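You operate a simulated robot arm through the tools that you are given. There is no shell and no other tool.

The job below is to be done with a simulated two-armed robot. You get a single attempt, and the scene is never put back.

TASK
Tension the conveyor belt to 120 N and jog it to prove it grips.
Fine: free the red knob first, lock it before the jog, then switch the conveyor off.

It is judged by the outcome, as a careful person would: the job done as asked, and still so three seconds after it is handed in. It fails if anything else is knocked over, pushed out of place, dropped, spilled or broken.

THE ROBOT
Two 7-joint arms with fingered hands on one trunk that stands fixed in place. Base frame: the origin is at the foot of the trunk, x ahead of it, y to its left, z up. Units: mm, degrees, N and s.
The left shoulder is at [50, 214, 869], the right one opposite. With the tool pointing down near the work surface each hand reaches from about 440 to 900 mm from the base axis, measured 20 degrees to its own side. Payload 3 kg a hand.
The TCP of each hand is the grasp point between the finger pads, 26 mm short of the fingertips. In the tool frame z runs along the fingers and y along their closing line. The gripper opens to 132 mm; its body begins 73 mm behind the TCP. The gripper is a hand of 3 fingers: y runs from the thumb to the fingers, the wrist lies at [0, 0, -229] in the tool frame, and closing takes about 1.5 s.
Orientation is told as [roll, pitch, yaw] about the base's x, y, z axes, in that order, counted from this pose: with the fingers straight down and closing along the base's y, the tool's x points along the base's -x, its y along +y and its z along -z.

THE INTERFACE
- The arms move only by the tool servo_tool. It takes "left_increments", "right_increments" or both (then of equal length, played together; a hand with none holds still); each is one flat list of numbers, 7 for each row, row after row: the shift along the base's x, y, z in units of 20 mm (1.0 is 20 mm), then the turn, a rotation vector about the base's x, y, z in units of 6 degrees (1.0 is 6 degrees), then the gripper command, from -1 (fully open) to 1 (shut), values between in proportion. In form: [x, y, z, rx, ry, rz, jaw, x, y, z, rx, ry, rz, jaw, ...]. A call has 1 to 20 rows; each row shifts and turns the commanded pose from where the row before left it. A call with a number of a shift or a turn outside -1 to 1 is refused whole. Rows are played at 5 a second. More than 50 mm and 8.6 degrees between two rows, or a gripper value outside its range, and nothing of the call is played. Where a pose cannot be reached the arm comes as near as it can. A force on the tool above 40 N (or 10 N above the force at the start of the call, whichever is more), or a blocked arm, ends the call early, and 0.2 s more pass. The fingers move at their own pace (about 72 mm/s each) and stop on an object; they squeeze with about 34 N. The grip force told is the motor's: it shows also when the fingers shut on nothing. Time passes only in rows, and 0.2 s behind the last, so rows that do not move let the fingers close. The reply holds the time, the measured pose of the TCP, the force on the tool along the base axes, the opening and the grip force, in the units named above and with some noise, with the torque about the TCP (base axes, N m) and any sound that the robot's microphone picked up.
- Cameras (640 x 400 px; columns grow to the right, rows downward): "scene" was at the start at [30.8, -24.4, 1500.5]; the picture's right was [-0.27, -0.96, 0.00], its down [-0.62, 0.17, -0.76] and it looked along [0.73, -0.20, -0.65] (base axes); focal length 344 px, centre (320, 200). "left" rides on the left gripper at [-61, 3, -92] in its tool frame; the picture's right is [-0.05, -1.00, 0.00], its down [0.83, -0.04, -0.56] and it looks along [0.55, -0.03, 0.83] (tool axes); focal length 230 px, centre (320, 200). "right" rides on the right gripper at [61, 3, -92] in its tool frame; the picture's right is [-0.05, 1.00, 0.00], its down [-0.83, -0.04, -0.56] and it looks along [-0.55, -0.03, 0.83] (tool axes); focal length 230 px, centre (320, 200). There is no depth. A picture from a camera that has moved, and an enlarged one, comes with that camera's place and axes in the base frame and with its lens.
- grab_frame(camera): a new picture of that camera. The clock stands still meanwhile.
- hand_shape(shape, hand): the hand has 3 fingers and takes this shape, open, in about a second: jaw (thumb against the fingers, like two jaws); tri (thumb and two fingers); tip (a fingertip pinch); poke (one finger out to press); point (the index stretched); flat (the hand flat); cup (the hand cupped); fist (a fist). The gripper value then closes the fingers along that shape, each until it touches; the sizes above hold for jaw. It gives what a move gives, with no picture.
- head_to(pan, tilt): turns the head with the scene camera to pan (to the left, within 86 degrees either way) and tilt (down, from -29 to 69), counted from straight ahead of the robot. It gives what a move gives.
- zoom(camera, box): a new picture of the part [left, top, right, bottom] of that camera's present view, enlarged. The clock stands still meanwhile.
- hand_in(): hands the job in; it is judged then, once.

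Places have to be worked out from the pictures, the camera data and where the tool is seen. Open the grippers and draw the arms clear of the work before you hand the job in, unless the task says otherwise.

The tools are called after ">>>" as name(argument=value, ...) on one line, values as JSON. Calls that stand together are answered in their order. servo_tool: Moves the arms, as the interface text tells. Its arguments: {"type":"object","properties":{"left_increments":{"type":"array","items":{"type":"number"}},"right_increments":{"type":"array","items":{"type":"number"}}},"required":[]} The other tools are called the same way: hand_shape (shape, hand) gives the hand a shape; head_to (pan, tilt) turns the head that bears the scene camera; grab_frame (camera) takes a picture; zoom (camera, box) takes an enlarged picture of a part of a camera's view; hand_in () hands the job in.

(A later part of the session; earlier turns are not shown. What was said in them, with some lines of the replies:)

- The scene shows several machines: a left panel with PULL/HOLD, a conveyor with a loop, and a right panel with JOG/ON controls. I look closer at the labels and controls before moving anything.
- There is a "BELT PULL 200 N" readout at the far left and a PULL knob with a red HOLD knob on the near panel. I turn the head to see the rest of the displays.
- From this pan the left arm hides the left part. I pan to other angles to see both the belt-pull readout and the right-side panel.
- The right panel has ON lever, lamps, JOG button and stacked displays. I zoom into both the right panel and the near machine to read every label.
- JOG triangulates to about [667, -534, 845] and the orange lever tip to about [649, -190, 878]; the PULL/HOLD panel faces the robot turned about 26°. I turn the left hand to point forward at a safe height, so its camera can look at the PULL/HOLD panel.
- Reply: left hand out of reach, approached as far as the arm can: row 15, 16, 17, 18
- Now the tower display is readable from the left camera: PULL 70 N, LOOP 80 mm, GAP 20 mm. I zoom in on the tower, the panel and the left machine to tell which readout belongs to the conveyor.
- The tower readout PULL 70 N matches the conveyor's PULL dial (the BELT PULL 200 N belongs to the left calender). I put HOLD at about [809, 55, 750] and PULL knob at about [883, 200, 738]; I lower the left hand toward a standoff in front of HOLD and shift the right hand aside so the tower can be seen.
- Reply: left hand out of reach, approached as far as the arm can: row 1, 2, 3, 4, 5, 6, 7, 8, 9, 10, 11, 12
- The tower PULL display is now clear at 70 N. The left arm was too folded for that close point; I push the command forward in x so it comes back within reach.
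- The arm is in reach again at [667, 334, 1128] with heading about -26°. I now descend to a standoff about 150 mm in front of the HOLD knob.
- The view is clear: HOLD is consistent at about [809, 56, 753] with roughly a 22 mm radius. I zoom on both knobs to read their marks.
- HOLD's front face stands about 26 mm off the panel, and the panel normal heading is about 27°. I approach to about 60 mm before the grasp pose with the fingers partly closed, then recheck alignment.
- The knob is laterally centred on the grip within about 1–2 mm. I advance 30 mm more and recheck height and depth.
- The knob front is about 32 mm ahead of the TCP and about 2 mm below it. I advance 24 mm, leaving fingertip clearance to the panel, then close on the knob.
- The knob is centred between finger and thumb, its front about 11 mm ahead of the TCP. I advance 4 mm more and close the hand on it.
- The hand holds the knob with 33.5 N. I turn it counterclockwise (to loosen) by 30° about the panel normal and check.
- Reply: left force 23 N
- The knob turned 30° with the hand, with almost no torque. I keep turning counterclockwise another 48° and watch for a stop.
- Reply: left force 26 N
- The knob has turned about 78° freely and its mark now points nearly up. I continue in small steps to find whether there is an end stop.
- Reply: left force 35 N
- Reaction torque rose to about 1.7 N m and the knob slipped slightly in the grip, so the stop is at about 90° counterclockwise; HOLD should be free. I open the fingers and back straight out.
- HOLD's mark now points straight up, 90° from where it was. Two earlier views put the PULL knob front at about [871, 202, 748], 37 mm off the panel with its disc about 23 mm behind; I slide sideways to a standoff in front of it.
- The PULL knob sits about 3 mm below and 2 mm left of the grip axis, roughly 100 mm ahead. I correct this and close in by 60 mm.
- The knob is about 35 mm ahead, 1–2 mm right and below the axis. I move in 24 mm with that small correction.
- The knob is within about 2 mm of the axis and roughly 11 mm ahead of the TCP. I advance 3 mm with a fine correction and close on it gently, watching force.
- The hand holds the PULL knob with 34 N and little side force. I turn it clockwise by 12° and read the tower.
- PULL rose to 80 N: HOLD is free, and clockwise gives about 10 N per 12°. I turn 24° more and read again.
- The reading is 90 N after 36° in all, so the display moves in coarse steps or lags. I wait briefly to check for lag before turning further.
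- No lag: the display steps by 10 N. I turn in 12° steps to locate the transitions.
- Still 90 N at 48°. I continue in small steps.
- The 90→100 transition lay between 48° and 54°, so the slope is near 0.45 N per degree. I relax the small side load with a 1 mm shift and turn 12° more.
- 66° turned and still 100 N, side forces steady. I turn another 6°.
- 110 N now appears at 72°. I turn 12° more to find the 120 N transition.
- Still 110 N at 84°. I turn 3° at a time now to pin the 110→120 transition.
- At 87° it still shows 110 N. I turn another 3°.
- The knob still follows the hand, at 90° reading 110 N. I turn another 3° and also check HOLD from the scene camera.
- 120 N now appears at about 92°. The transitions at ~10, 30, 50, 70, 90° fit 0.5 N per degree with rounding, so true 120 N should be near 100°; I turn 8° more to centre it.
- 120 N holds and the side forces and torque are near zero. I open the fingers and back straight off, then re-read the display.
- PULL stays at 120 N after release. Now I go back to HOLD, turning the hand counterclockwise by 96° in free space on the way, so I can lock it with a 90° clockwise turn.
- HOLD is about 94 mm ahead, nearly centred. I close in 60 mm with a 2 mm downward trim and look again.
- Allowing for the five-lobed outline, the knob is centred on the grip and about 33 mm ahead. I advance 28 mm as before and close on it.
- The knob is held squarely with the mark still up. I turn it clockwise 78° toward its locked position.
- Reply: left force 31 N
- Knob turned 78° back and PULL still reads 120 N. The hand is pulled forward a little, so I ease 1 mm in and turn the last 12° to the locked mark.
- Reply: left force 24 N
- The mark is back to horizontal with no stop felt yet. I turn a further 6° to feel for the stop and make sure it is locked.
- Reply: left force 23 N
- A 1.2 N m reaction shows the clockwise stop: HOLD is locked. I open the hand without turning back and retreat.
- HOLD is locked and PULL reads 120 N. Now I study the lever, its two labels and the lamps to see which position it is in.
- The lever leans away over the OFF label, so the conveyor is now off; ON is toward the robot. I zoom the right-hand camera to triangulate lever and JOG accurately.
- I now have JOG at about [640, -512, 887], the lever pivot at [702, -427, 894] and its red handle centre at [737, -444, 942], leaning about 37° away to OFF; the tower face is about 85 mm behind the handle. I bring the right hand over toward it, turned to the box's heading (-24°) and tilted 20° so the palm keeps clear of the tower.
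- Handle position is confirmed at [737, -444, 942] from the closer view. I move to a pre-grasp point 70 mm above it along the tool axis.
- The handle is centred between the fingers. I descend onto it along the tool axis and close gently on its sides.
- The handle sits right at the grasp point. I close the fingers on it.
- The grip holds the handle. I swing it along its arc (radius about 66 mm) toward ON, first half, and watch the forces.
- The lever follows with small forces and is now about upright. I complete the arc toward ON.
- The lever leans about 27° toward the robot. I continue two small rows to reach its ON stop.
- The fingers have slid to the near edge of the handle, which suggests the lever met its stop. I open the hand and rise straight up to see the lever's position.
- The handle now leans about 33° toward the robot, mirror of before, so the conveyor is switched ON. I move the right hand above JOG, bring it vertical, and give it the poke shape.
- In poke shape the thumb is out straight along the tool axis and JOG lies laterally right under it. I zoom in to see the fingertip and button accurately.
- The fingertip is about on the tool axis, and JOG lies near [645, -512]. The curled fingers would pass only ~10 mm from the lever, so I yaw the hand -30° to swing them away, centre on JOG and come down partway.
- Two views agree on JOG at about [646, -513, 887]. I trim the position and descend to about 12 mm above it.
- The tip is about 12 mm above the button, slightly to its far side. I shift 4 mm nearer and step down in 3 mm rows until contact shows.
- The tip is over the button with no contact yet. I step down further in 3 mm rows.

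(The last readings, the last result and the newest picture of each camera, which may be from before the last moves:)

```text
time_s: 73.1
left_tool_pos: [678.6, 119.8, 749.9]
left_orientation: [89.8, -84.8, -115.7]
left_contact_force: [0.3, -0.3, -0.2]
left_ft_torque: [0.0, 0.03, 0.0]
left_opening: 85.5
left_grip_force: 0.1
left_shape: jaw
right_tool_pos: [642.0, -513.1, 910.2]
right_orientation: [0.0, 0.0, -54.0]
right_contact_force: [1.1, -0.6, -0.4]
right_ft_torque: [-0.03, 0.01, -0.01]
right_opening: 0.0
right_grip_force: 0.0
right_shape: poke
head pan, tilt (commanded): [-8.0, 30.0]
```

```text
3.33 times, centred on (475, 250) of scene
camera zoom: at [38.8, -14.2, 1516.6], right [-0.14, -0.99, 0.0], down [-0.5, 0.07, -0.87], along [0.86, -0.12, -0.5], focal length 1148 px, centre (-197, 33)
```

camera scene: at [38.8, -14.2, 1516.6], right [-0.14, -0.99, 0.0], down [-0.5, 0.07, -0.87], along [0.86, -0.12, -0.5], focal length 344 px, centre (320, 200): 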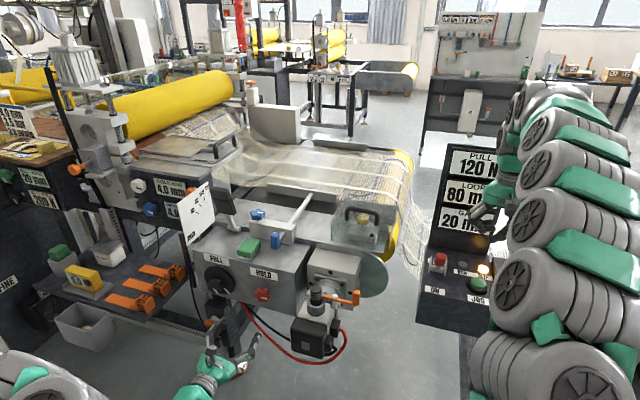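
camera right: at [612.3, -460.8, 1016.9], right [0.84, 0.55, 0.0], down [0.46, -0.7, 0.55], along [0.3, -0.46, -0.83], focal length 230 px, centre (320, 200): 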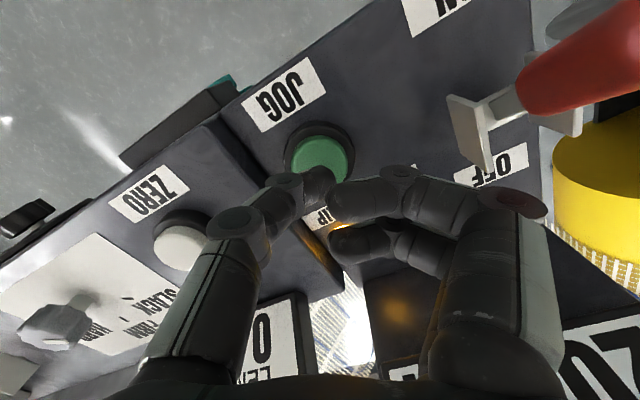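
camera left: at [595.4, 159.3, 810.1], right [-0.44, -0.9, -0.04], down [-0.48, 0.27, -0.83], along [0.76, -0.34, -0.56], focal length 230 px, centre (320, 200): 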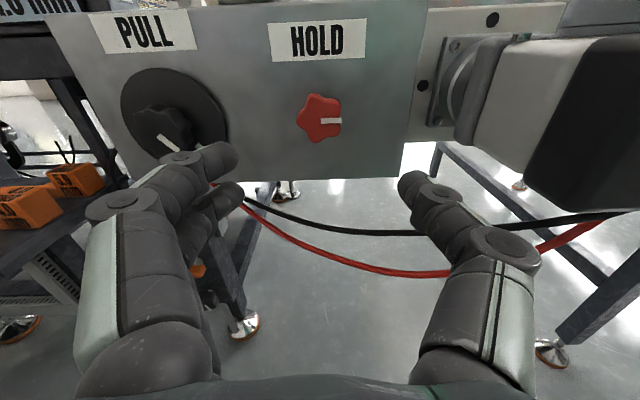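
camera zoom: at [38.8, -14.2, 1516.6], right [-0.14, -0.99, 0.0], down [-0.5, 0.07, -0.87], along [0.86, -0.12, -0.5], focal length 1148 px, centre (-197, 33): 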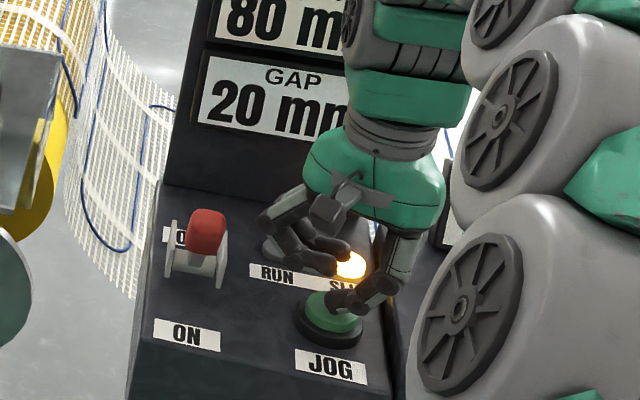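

Still no contact force at TCP height 910; the tip is just over the cap. I continue down in 3 mm rows.

>>> servo_tool(right_increments=[0, 0, -0.15, 0, 0, 0, -1, 0, 0, -0.15, 0, 0, 0, -1, 0, 0, 0, 0, 0, 0, -1])

>>> zoom(camera="scene", box=[420, 190, 530, 310])

```text
time_s: 73.9
left_tool_pos: [679.1, 120.3, 749.6]
left_orientation: [89.8, -84.9, -115.7]
left_contact_force: [0.1, 0.2, 0.8]
left_ft_torque: [-0.05, 0.04, 0.0]
left_opening: 85.5
left_grip_force: 0.1
left_shape: jaw
right_tool_pos: [641.4, -514.4, 903.8]
right_orientation: [0.0, 0.1, -53.9]
right_contact_force: [0.7, -0.8, 3.6]
right_ft_torque: [-0.06, -0.08, -0.03]
right_opening: 0.2
right_grip_force: 0.0
right_shape: poke
head pan, tilt (commanded): [-8.0, 30.0]
heard: click
```

```text
3.33 times, centred on (475, 250) of scene
camera zoom: at [38.7, -14.2, 1516.6], right [-0.14, -0.99, 0.0], down [-0.5, 0.07, -0.87], along [0.86, -0.12, -0.5], focal length 1148 px, centre (-197, 33)
```

zoom: 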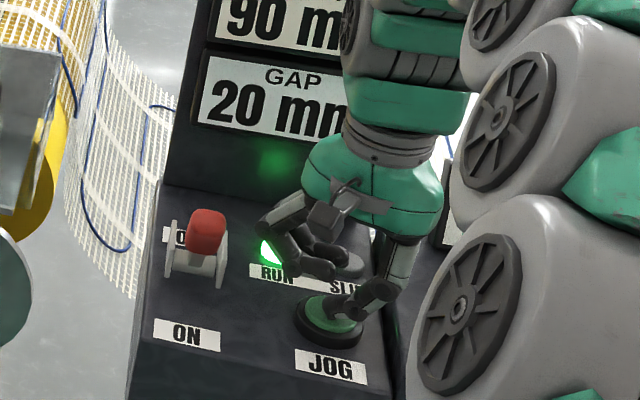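

A click, RUN turned green and SLIP went out: the belt grips; LOOP moved to 90 mm as the belt ran. I hold just a moment longer to make the jog definite, then lift off.

>>> servo_tool(right_increments=[0, 0, 0, 0, 0, 0, -1, 0, 0, 0, 0, 0, 0, -1])

>>> grab_frame(camera="scene")

>>> zoom(camera="scene", box=[420, 140, 530, 310])

```text
time_s: 74.5
left_tool_pos: [679.6, 120.1, 749.4]
left_orientation: [89.7, -84.8, -115.6]
left_contact_force: [0.2, -0.4, -0.2]
left_ft_torque: [-0.01, -0.03, 0.01]
left_opening: 85.5
left_grip_force: 0.0
left_shape: jaw
right_tool_pos: [641.8, -513.4, 904.5]
right_orientation: [0.0, 0.0, -53.9]
right_contact_force: [0.0, -0.7, 3.9]
right_ft_torque: [-0.05, -0.02, -0.01]
right_opening: 0.2
right_grip_force: 0.1
right_shape: poke
head pan, tilt (commanded): [-8.0, 30.0]
```

```text
taken
camera scene: at [38.7, -14.2, 1516.6], right [-0.14, -0.99, 0.0], down [-0.5, 0.07, -0.87], along [0.86, -0.12, -0.5], focal length 344 px, centre (320, 200)
```

scene: 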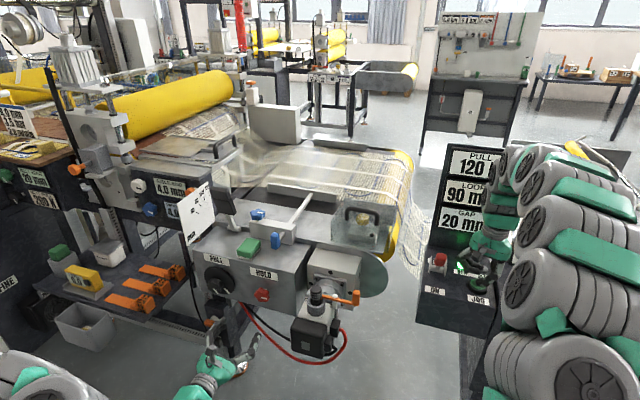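

```text
2.35 times, centred on (475, 225) of scene
camera zoom: at [38.7, -14.2, 1516.6], right [-0.14, -0.99, 0.0], down [-0.5, 0.07, -0.87], along [0.86, -0.12, -0.5], focal length 811 px, centre (-45, 141)
```

zoom: 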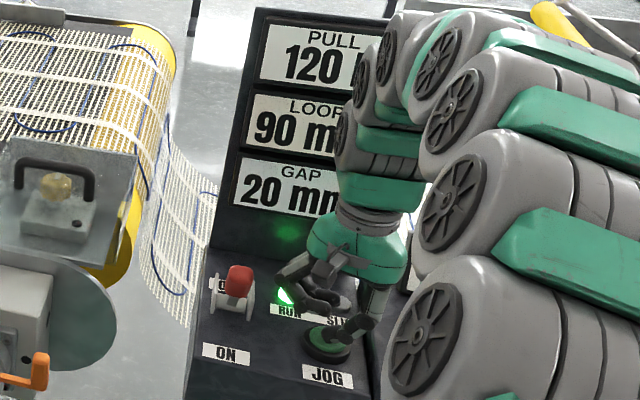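

RUN stays lit with PULL at 120 N, so the grip is proven. I lift off the button and check the lamps.

>>> servo_tool(right_increments=[0, 0, 0.5, 0, 0, 0, -1, 0, 0, 1, 0, 0, 0, -1, 0, 0, 1, 0, 0, 0, -1, 0, 0, 1, 0, 0, 0, -1, 0, 0, 1, 0, 0, 0, -1, 0, 0, 1, 0, 0, 0, -1])

>>> zoom(camera="scene", box=[420, 140, 530, 310])

>>> grab_frame(camera="right")

```text
time_s: 75.9
left_tool_pos: [678.9, 119.3, 749.3]
left_orientation: [89.8, -84.8, -115.8]
left_contact_force: [-0.9, 0.2, -0.5]
left_ft_torque: [0.04, 0.0, 0.02]
left_opening: 85.5
left_grip_force: 0.0
left_shape: jaw
right_tool_pos: [642.6, -513.0, 1014.1]
right_orientation: [0.0, 0.0, -53.9]
right_contact_force: [0.3, 0.8, 0.2]
right_ft_torque: [0.03, 0.01, 0.01]
right_opening: 0.1
right_grip_force: 0.1
right_shape: poke
head pan, tilt (commanded): [-8.0, 30.0]
```

```text
2.35 times, centred on (475, 225) of scene
camera zoom: at [38.7, -14.2, 1516.6], right [-0.14, -0.99, 0.0], down [-0.5, 0.07, -0.87], along [0.86, -0.12, -0.5], focal length 811 px, centre (-45, 141)
```

zoom: 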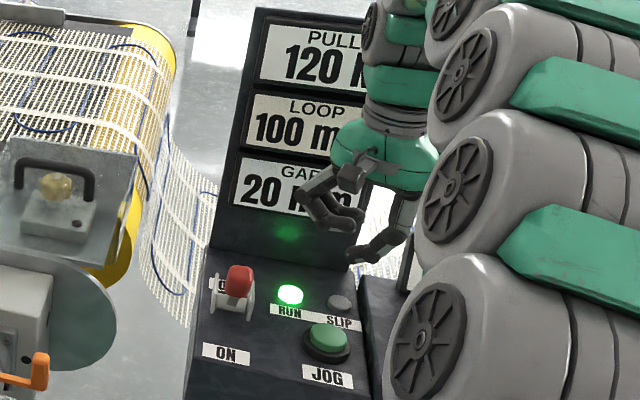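

```text
taken
camera right: at [608.5, -460.4, 1106.6], right [0.84, 0.55, 0.0], down [0.45, -0.7, 0.56], along [0.3, -0.47, -0.83], focal length 230 px, centre (320, 200)
```

right: 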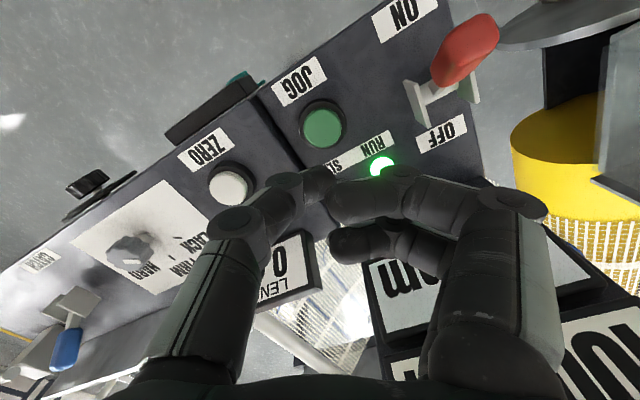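

RUN is still green after release and LOOP has crept to 100 mm, so the belt keeps running and should be switched off promptly. I carry the hand to the robot side of the lever, turning it back 30°, and lower it there ready to push the lever away to OFF.

>>> servo_tool(right_increments=[-0.3, 0.98, 0, 0, 0, 1, -1, -0.3, 0.98, 0, 0, 0, 1, -1, -0.3, 0.98, 0, 0, 0, 1, -1, -0.3, 0.98, 0, 0, 0, 1, -1, -0.3, 0.98, 0, 0, 0, 1, -1, -0.3, 0.98, -0.3, 0, 0, 0, -1, 0, 0, -0.9, 0, 0, 0, -1, 0, 0, -0.9, 0, 0, 0, -1, 0, 0, -0.8, 0, 0, 0, -1])

>>> grab_frame(camera="right")

>>> zoom(camera="scene", box=[400, 140, 530, 310])

```text
time_s: 77.9
left_tool_pos: [679.4, 120.4, 749.5]
left_orientation: [89.7, -84.8, -115.7]
left_contact_force: [0.2, 0.6, 0.1]
left_ft_torque: [-0.01, -0.02, -0.01]
left_opening: 85.1
left_grip_force: 0.1
left_shape: jaw
right_tool_pos: [606.1, -396.8, 954.0]
right_orientation: [0.0, 0.0, -23.9]
right_contact_force: [-1.5, -1.0, 0.3]
right_ft_torque: [-0.01, 0.02, 0.01]
right_opening: 0.2
right_grip_force: 0.0
right_shape: poke
head pan, tilt (commanded): [-8.0, 30.0]
```

```text
taken
camera right: at [550.1, -367.7, 1046.6], right [0.45, 0.89, 0.0], down [0.74, -0.37, 0.56], along [0.5, -0.25, -0.83], focal length 230 px, centre (320, 200)
```

right: 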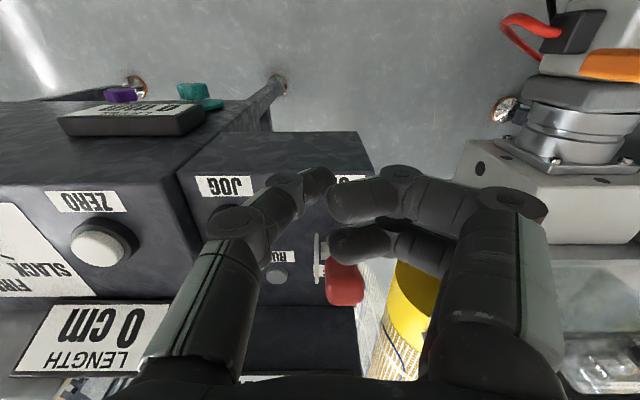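

```text
2.35 times, centred on (465, 225) of scene
camera zoom: at [38.8, -14.2, 1516.6], right [-0.14, -0.99, 0.0], down [-0.5, 0.07, -0.87], along [0.86, -0.12, -0.5], focal length 811 px, centre (-21, 141)
```

zoom: 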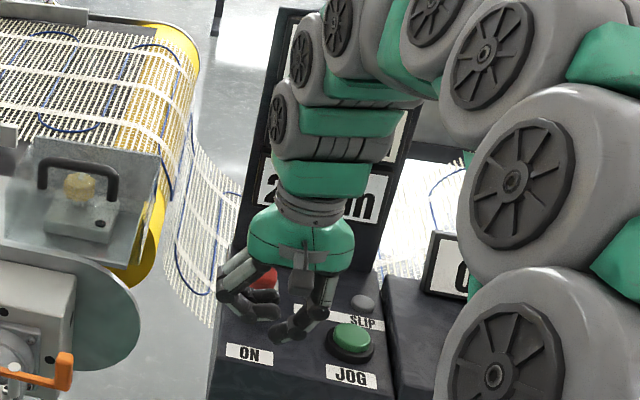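

The RUN lamp has gone out again, so the jog ended by itself. The lower curled finger is right behind the red handle's near face, so I push the lever away along its swing direction.

>>> servo_tool(right_increments=[0.73, -0.325, 0, 0, 0, 0, -1, 0.73, -0.325, 0, 0, 0, 0, -1, 0.73, -0.325, 0, 0, 0, 0, -1, 0.73, -0.325, 0, 0, 0, 0, -1])

>>> grab_frame(camera="right")

>>> zoom(camera="scene", box=[400, 140, 530, 310])

```text
time_s: 78.9
left_tool_pos: [679.0, 119.9, 749.7]
left_orientation: [89.7, -84.8, -115.7]
left_contact_force: [0.4, -1.0, -0.3]
left_ft_torque: [-0.04, -0.01, -0.04]
left_opening: 85.3
left_grip_force: 0.1
left_shape: jaw
right_tool_pos: [664.3, -422.4, 957.5]
right_orientation: [0.1, -0.1, -23.9]
right_contact_force: [-3.8, 0.5, -0.6]
right_ft_torque: [-0.01, 0.0, 0.03]
right_opening: 0.0
right_grip_force: 0.2
right_shape: poke
head pan, tilt (commanded): [-8.0, 30.0]
```

```text
taken
camera right: at [609.7, -393.8, 1049.9], right [0.45, 0.89, 0.0], down [0.74, -0.38, 0.56], along [0.5, -0.25, -0.83], focal length 230 px, centre (320, 200)
```

right: 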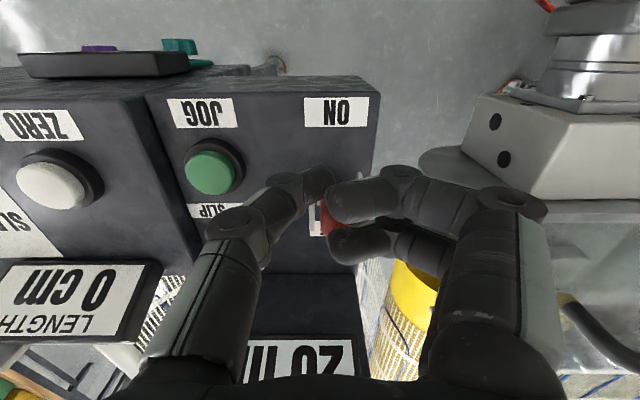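

```text
2.35 times, centred on (465, 225) of scene
camera zoom: at [38.7, -14.2, 1516.6], right [-0.14, -0.99, 0.0], down [-0.5, 0.07, -0.87], along [0.86, -0.12, -0.5], focal length 811 px, centre (-21, 141)
```

zoom: 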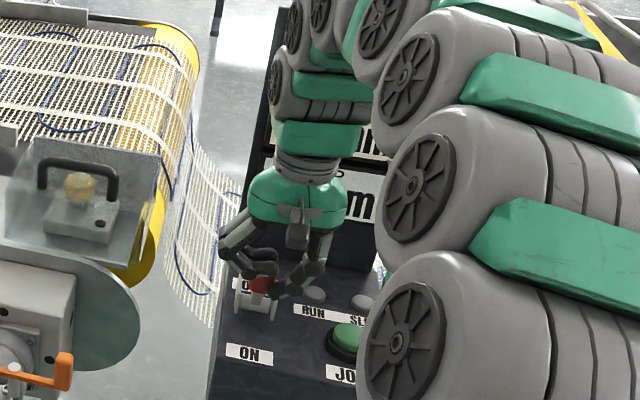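

The curled fingers rode over the handle instead of pushing it; the lever is still at ON and forces are tiny. I rise straight up, return to the jaw shape, and will grasp the handle as before.

>>> servo_tool(right_increments=[0, 0, 0.8, 0, 0, 0, -1, 0, 0, 1, 0, 0, 0, -1, 0, 0, 1, 0, 0, 0, -1, 0, 0, 0.8, 0, 0, 0, -1])

>>> hand_shape(shape="jaw", hand="right")

>>> grab_frame(camera="right")

>>> zoom(camera="scene", box=[400, 140, 530, 310])

```text
time_s: 79.9
left_tool_pos: [678.1, 119.8, 748.2]
left_orientation: [89.7, -84.7, -115.6]
left_contact_force: [-0.4, 0.4, -0.2]
left_ft_torque: [0.02, -0.01, 0.01]
left_opening: 85.4
left_grip_force: 0.0
left_shape: jaw
right_tool_pos: [663.9, -422.3, 1028.7]
right_orientation: [0.0, 0.0, -23.8]
right_contact_force: [0.3, 0.4, -0.2]
right_ft_torque: [-0.02, 0.04, 0.01]
right_opening: 0.0
right_grip_force: 0.1
right_shape: poke
head pan, tilt (commanded): [-8.0, 30.0]
```

```text
time_s: 80.8
left_tool_pos: [679.2, 119.7, 748.7]
left_orientation: [89.6, -84.8, -115.7]
left_contact_force: [-1.0, 0.3, -1.4]
left_ft_torque: [-0.02, 0.0, 0.0]
left_opening: 85.6
left_grip_force: 0.0
left_shape: jaw
right_tool_pos: [662.9, -422.5, 1029.7]
right_orientation: [0.0, 0.0, -23.8]
right_contact_force: [0.4, 0.0, 0.1]
right_ft_torque: [0.0, 0.01, -0.02]
right_opening: 131.8
right_grip_force: 0.2
right_shape: jaw
head pan, tilt (commanded): [-8.0, 30.0]
```

```text
taken
camera right: at [609.0, -394.0, 1121.1], right [0.45, 0.89, 0.0], down [0.74, -0.38, 0.56], along [0.5, -0.25, -0.83], focal length 230 px, centre (320, 200)
```

right: 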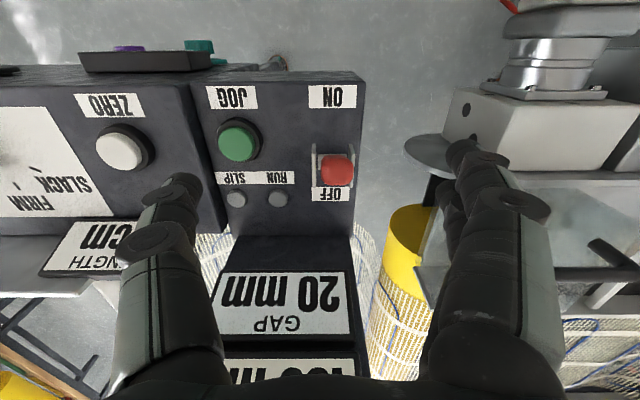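

```text
2.35 times, centred on (465, 225) of scene
camera zoom: at [38.8, -14.2, 1516.6], right [-0.14, -0.99, 0.0], down [-0.5, 0.07, -0.87], along [0.86, -0.12, -0.5], focal length 811 px, centre (-21, 141)
```

zoom: 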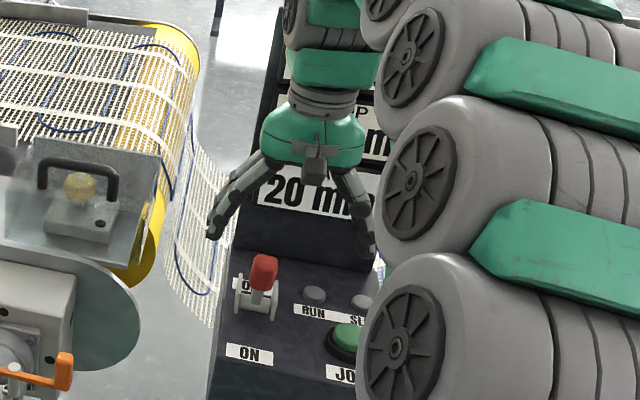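

The push did move the lever to about -15° (both lamps are now off), so it is part way. I line the open jaw up over the handle, tilted 20° again, and come down around it to finish the throw to OFF.

>>> servo_tool(right_increments=[0.315, 0.016, 0, -0.339, -0.762, 0, -0.2, 0.315, 0.016, 0, -0.339, -0.762, 0, -0.2, 0.315, 0.016, 0, -0.339, -0.762, 0, -0.2, 0.315, 0.016, 0, -0.339, -0.762, 0, -0.2, 0, 0, -0.6, 0, 0, 0, -0.2, 0, 0, -0.6, 0, 0, 0, -0.2, 0, 0, 0, 0, 0, 0, -0.2])

>>> grab_frame(camera="right")

>>> zoom(camera="scene", box=[400, 140, 530, 310])

```text
time_s: 82.4
left_tool_pos: [679.0, 120.0, 749.1]
left_orientation: [89.6, -84.8, -115.7]
left_contact_force: [-0.5, 0.5, -0.3]
left_ft_torque: [0.0, -0.01, 0.0]
left_opening: 85.4
left_grip_force: 0.1
left_shape: jaw
right_tool_pos: [687.9, -420.7, 1004.8]
right_orientation: [0.0, -19.9, -23.9]
right_contact_force: [-0.4, -0.1, -0.4]
right_ft_torque: [0.0, 0.0, 0.0]
right_opening: 79.7
right_grip_force: 0.2
right_shape: jaw
head pan, tilt (commanded): [-8.0, 30.0]
```

```text
taken
camera right: at [608.8, -381.1, 1070.7], right [0.45, 0.89, 0.02], down [0.52, -0.28, 0.81], along [0.73, -0.35, -0.59], focal length 230 px, centre (320, 200)
```

right: 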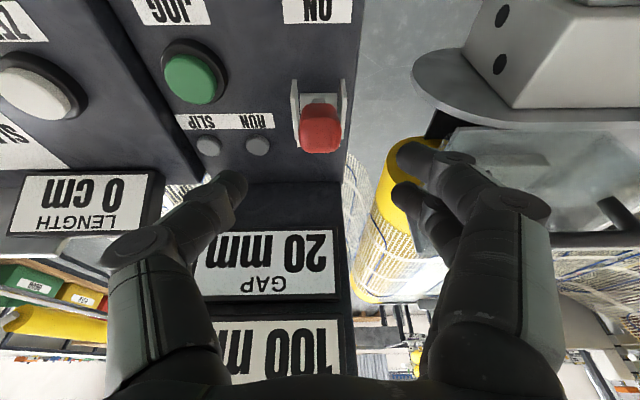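

```text
2.35 times, centred on (465, 225) of scene
camera zoom: at [38.8, -14.2, 1516.6], right [-0.14, -0.99, 0.0], down [-0.5, 0.07, -0.87], along [0.86, -0.12, -0.5], focal length 811 px, centre (-21, 141)
```

zoom: 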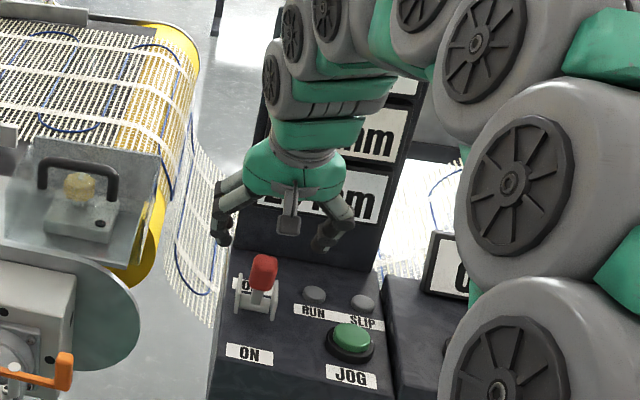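

The handle is centred between the fingers at about [686, -418, 953]. I descend onto it and close.

>>> servo_tool(right_increments=[-0.03, 0.02, -0.8, 0, 0, 0, -0.2, -0.03, 0.02, -0.8, 0, 0, 0, -0.2, -0.03, 0.02, -0.8, 0, 0, 0, -0.2, 0, 0, 0, 0, 0, 0, 0.2, 0, 0, 0, 0, 0, 0, 0.5, 0, 0, 0, 0, 0, 0, 0.9, 0, 0, 0, 0, 0, 0, 0.9, 0, 0, 0, 0, 0, 0, 0.9])

>>> grab_frame(camera="right")

```text
time_s: 84.2
left_tool_pos: [679.0, 120.6, 750.1]
left_orientation: [89.7, -84.7, -115.7]
left_contact_force: [-0.4, 0.1, -0.3]
left_ft_torque: [0.03, 0.01, -0.01]
left_opening: 85.3
left_grip_force: 0.1
left_shape: jaw
right_tool_pos: [688.2, -419.6, 957.5]
right_orientation: [-0.1, -20.0, -23.8]
right_contact_force: [-0.3, -0.3, -4.9]
right_ft_torque: [-0.02, 0.02, 0.04]
right_opening: 19.8
right_grip_force: 34.2
right_shape: jaw
head pan, tilt (commanded): [-8.0, 30.0]
```

```text
taken
camera right: at [607.5, -379.5, 1023.1], right [0.45, 0.89, 0.02], down [0.52, -0.28, 0.81], along [0.72, -0.35, -0.59], focal length 230 px, centre (320, 200)
```

right: 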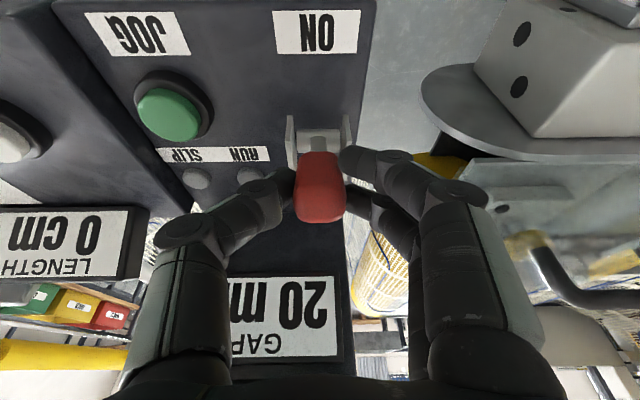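

Grip is firm at the handle (h ≈ -15 mm from the pivot). I swing it along the arc all the way to its original OFF angle.

>>> servo_tool(right_increments=[0.398, -0.177, 0.075, 0, 0, 0, 0.9, 0.416, -0.185, 0.02, 0, 0, 0, 0.9, 0.416, -0.185, -0.05, 0, 0, 0, 0.9, 0.402, -0.179, -0.11, 0, 0, 0, 0.9, 0.388, -0.173, -0.17, 0, 0, 0, 0.9, 0.274, -0.122, -0.165, 0, 0, 0, 0.9, 0.169, -0.075, -0.13, 0, 0, 0, 0.9, 0, 0, 0, 0, 0, 0, 0.9])

>>> grab_frame(camera="right")

>>> zoom(camera="scene", box=[400, 140, 530, 310])

```text
time_s: 86.2
left_tool_pos: [678.0, 121.1, 748.9]
left_orientation: [89.8, -84.6, -115.8]
left_contact_force: [-0.1, -0.4, -0.2]
left_ft_torque: [0.0, 0.06, 0.0]
left_opening: 85.2
left_grip_force: 0.0
left_shape: jaw
right_tool_pos: [735.9, -441.9, 947.7]
right_orientation: [0.0, -20.1, -23.8]
right_contact_force: [-14.9, 0.5, 18.4]
right_ft_torque: [0.1, 0.41, -0.15]
right_opening: 22.7
right_grip_force: 34.1
right_shape: jaw
head pan, tilt (commanded): [-8.0, 30.0]
stopped in row 8 (right hand): the force on the tool passed its limit at 40 N (the readings are from after the stop); the commanded pose is now the measured one
```

```text
taken
camera right: at [655.8, -402.2, 1013.4], right [0.45, 0.89, 0.02], down [0.52, -0.28, 0.81], along [0.73, -0.35, -0.59], focal length 230 px, centre (320, 200)
```

right: 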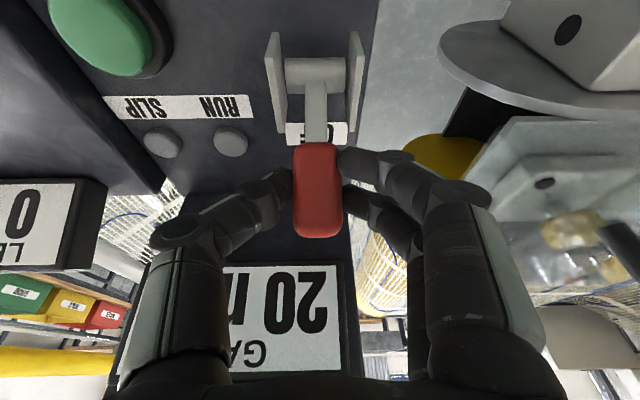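

```text
2.35 times, centred on (465, 225) of scene
camera zoom: at [38.3, -14.0, 1516.6], right [-0.14, -0.99, 0.0], down [-0.49, 0.07, -0.87], along [0.86, -0.12, -0.5], focal length 811 px, centre (-21, 141)
```

zoom: 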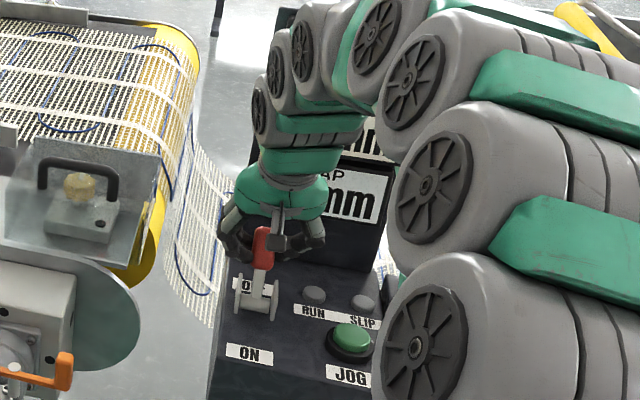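

The lever is back at its original OFF stop (the force rise is the stop), and both lamps are dark. I open the fingers and lift away backward and up.

>>> servo_tool(right_increments=[0, 0, 0, 0, 0, 0, 0.4, 0, 0, 0, 0, 0, 0, 0, 0, 0, 0, 0, 0, 0, -0.2, 0, 0, 0, 0, 0, 0, -0.2, -0.275, 0.106, 0.775, 0, 0, 0, -0.2, -0.275, 0.106, 0.775, 0, 0, 0, -0.2, -0.275, 0.106, 0.775, 0, 0, 0, -0.2, -0.275, 0.106, 0.775, 0, 0, 0, -0.2, -0.275, 0.106, 0.775, 0, 0, 0, -0.2])

>>> grab_frame(camera="right")

>>> zoom(camera="scene", box=[400, 140, 530, 310])

```text
time_s: 88.2
left_tool_pos: [678.7, 119.0, 750.3]
left_orientation: [89.7, -84.7, -115.7]
left_contact_force: [0.2, 0.0, 0.5]
left_ft_torque: [0.01, 0.03, -0.03]
left_opening: 85.5
left_grip_force: 0.1
left_shape: jaw
right_tool_pos: [709.0, -434.9, 1024.7]
right_orientation: [0.1, -20.1, -23.8]
right_contact_force: [0.7, 0.1, -0.5]
right_ft_torque: [0.0, 0.01, -0.01]
right_opening: 78.6
right_grip_force: 0.0
right_shape: jaw
head pan, tilt (commanded): [-8.0, 30.0]
```

```text
taken
camera right: at [628.5, -394.3, 1090.6], right [0.45, 0.89, 0.02], down [0.52, -0.28, 0.81], along [0.73, -0.35, -0.59], focal length 230 px, centre (320, 200)
```

right: 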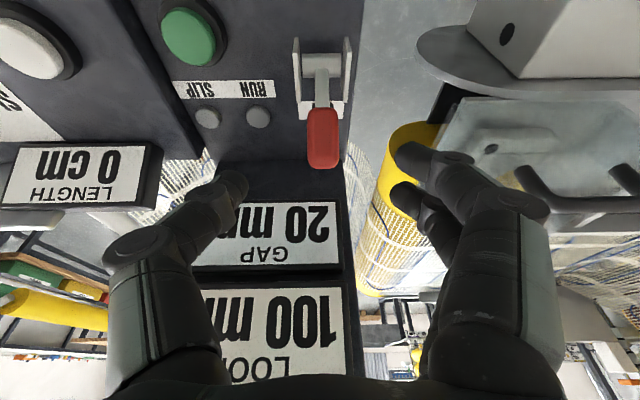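

```text
2.35 times, centred on (465, 225) of scene
camera zoom: at [38.7, -14.2, 1516.6], right [-0.14, -0.99, 0.0], down [-0.5, 0.07, -0.87], along [0.86, -0.12, -0.5], focal length 811 px, centre (-21, 141)
```

zoom: 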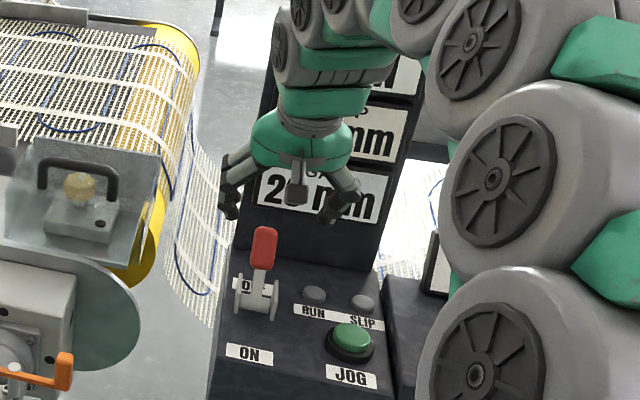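

The lever rests at OFF, lamps dark, LOOP steady at 100 mm. I draw both arms clear: the right back up to its starting area, the left up and away from the panel, opening both hands.

>>> servo_tool(left_increments=[-0.3, 0.3, 0, 0, 0, 0, -0.3, -0.3, 0.3, 0.3, 0, 0, 0, -0.6, 0, 0.55, 1, 0, 0, 0, -1, 0, 0.55, 1, 0, 0, 0, -1, 0, 0.55, 1, 0, 0, 0, -1, 0, 0.55, 1, 0, 0, 0, -1, 0, 0.55, 1, 0, 0, 0, -1, 0, 0.55, 1, 0, 0, 0, -1, 0, 0.55, 1, 0, 0, 0, -1, 0, 0.55, 1, 0, 0, 0, -1, 0, 0.55, 1, 0, 0, 0, -1, 0, 0.55, 1, 0, 0, 0, -1, 0, 0.55, 1, 0, 0, 0, -1, 0, 0.55, 1, 0, 0, 0, -1, 0, 0.55, 1, 0, 0, 0, -1, 0, 0.55, 1, 0, 0, 0, -1], right_increments=[-0.4, 0.1, 0.9, 0, 0, 0, -0.2, -0.4, 0.1, 0.9, 0, 0, 0, -0.2, -0.9, 0, 0.7, 0.339, 0.762, 0, -0.2, -0.9, 0, 0.7, 0.339, 0.762, 0, -0.2, -0.9, 0, 0.7, 0.339, 0.762, 0, -0.2, -0.9, 0, 0.7, 0.339, 0.762, 0, -0.4, -0.9, 0, 0.7, 0, 0, 1, -0.6, -0.9, 0, 0.7, 0, 0, 1, -0.8, -0.9, 0, 0.7, 0, 0, 0, -1, -0.9, 0, 0.7, 0, 0, 0, -1, -0.9, 0, 0.7, 0, 0, 0, -1, -0.9, 0, 0.5, 0, 0, 0, -1, -0.9, 0, 0, 0, 0, 0, -1, -0.9, 0, 0, 0, 0, 0, -1, -0.5, 0, 0, 0, 0, 0, -1, 0, 0, 0, 0, 0, 0, -1])

>>> grab_frame(camera="scene")

>>> zoom(camera="scene", box=[410, 130, 530, 330])

>>> zoom(camera="scene", box=[180, 220, 340, 340])

```text
time_s: 91.6
left_tool_pos: [667.3, 283.4, 1037.3]
left_orientation: [89.2, -84.8, -115.3]
left_contact_force: [-1.4, 0.1, -0.2]
left_ft_torque: [0.01, -0.02, 0.0]
left_opening: 131.7
left_grip_force: 0.0
left_shape: jaw
right_tool_pos: [466.9, -427.1, 1194.9]
right_orientation: [-0.1, 0.0, -11.8]
right_contact_force: [-0.1, 0.3, 0.3]
right_ft_torque: [0.01, -0.02, 0.02]
right_opening: 132.0
right_grip_force: 0.0
right_shape: jaw
head pan, tilt (commanded): [-8.0, 30.0]
```

```text
taken
camera scene: at [38.7, -14.2, 1516.6], right [-0.14, -0.99, 0.0], down [-0.5, 0.07, -0.87], along [0.86, -0.12, -0.5], focal length 344 px, centre (320, 200)
```

scene: 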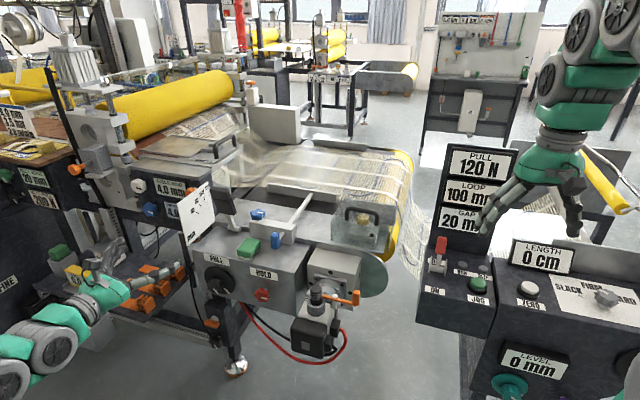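

```text
2.00 times, centred on (470, 230) of scene
camera zoom: at [38.7, -14.2, 1516.6], right [-0.14, -0.99, 0.0], down [-0.5, 0.07, -0.87], along [0.86, -0.12, -0.5], focal length 689 px, centre (20, 140)
```

zoom: 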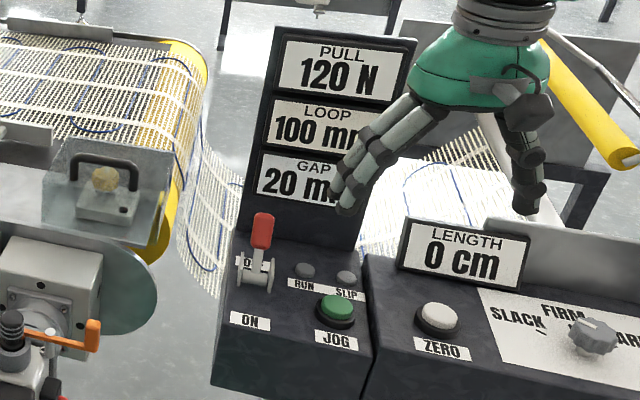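

```text
3.33 times, centred on (260, 280) of scene
camera zoom: at [38.7, -14.2, 1516.6], right [-0.14, -0.99, 0.0], down [-0.5, 0.07, -0.87], along [0.86, -0.12, -0.5], focal length 1148 px, centre (520, -67)
```

zoom: 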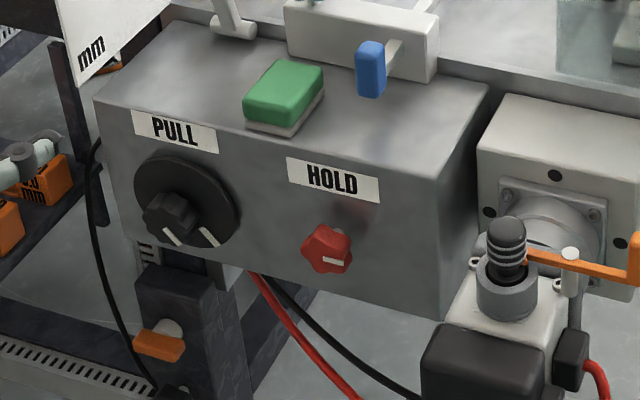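

Everything checks: PULL reads 120 N, HOLD is back at its locked mark, the lever is at OFF with lamps dark, and both hands are open and clear with nothing disturbed. I hand the job in.

>>> hand_in()

```text
The job is handed in.
```

The conveyor belt is tensioned to 120 N, the jog showed it grips, and the conveyor is switched off. I've handed the job in.

- **Tension:** I freed the red HOLD knob and turned PULL until the tower display went from 70 N to 120 N. The display moves in 10 N steps, so I set the knob to what I judged was the middle of the 120 N band. It still read 120 N after the jog and at the end.
- **Lock:** I turned HOLD back against its stop before the jog.
- **Jog:** The conveyor lever was at OFF when I started, so I switched it ON to jog. When I pressed JOG, the RUN lamp lit and the SLIP lamp went out. The belt ran on briefly after I released the button, and LOOP rose from 80 to 100 mm, then held.
- **Off:** The lever is back at its OFF stop and both lamps are dark. My first push only moved it partway, so I gripped the handle and finished the throw.

In the final pictures nothing looked disturbed. Both hands are open and clear of the work.
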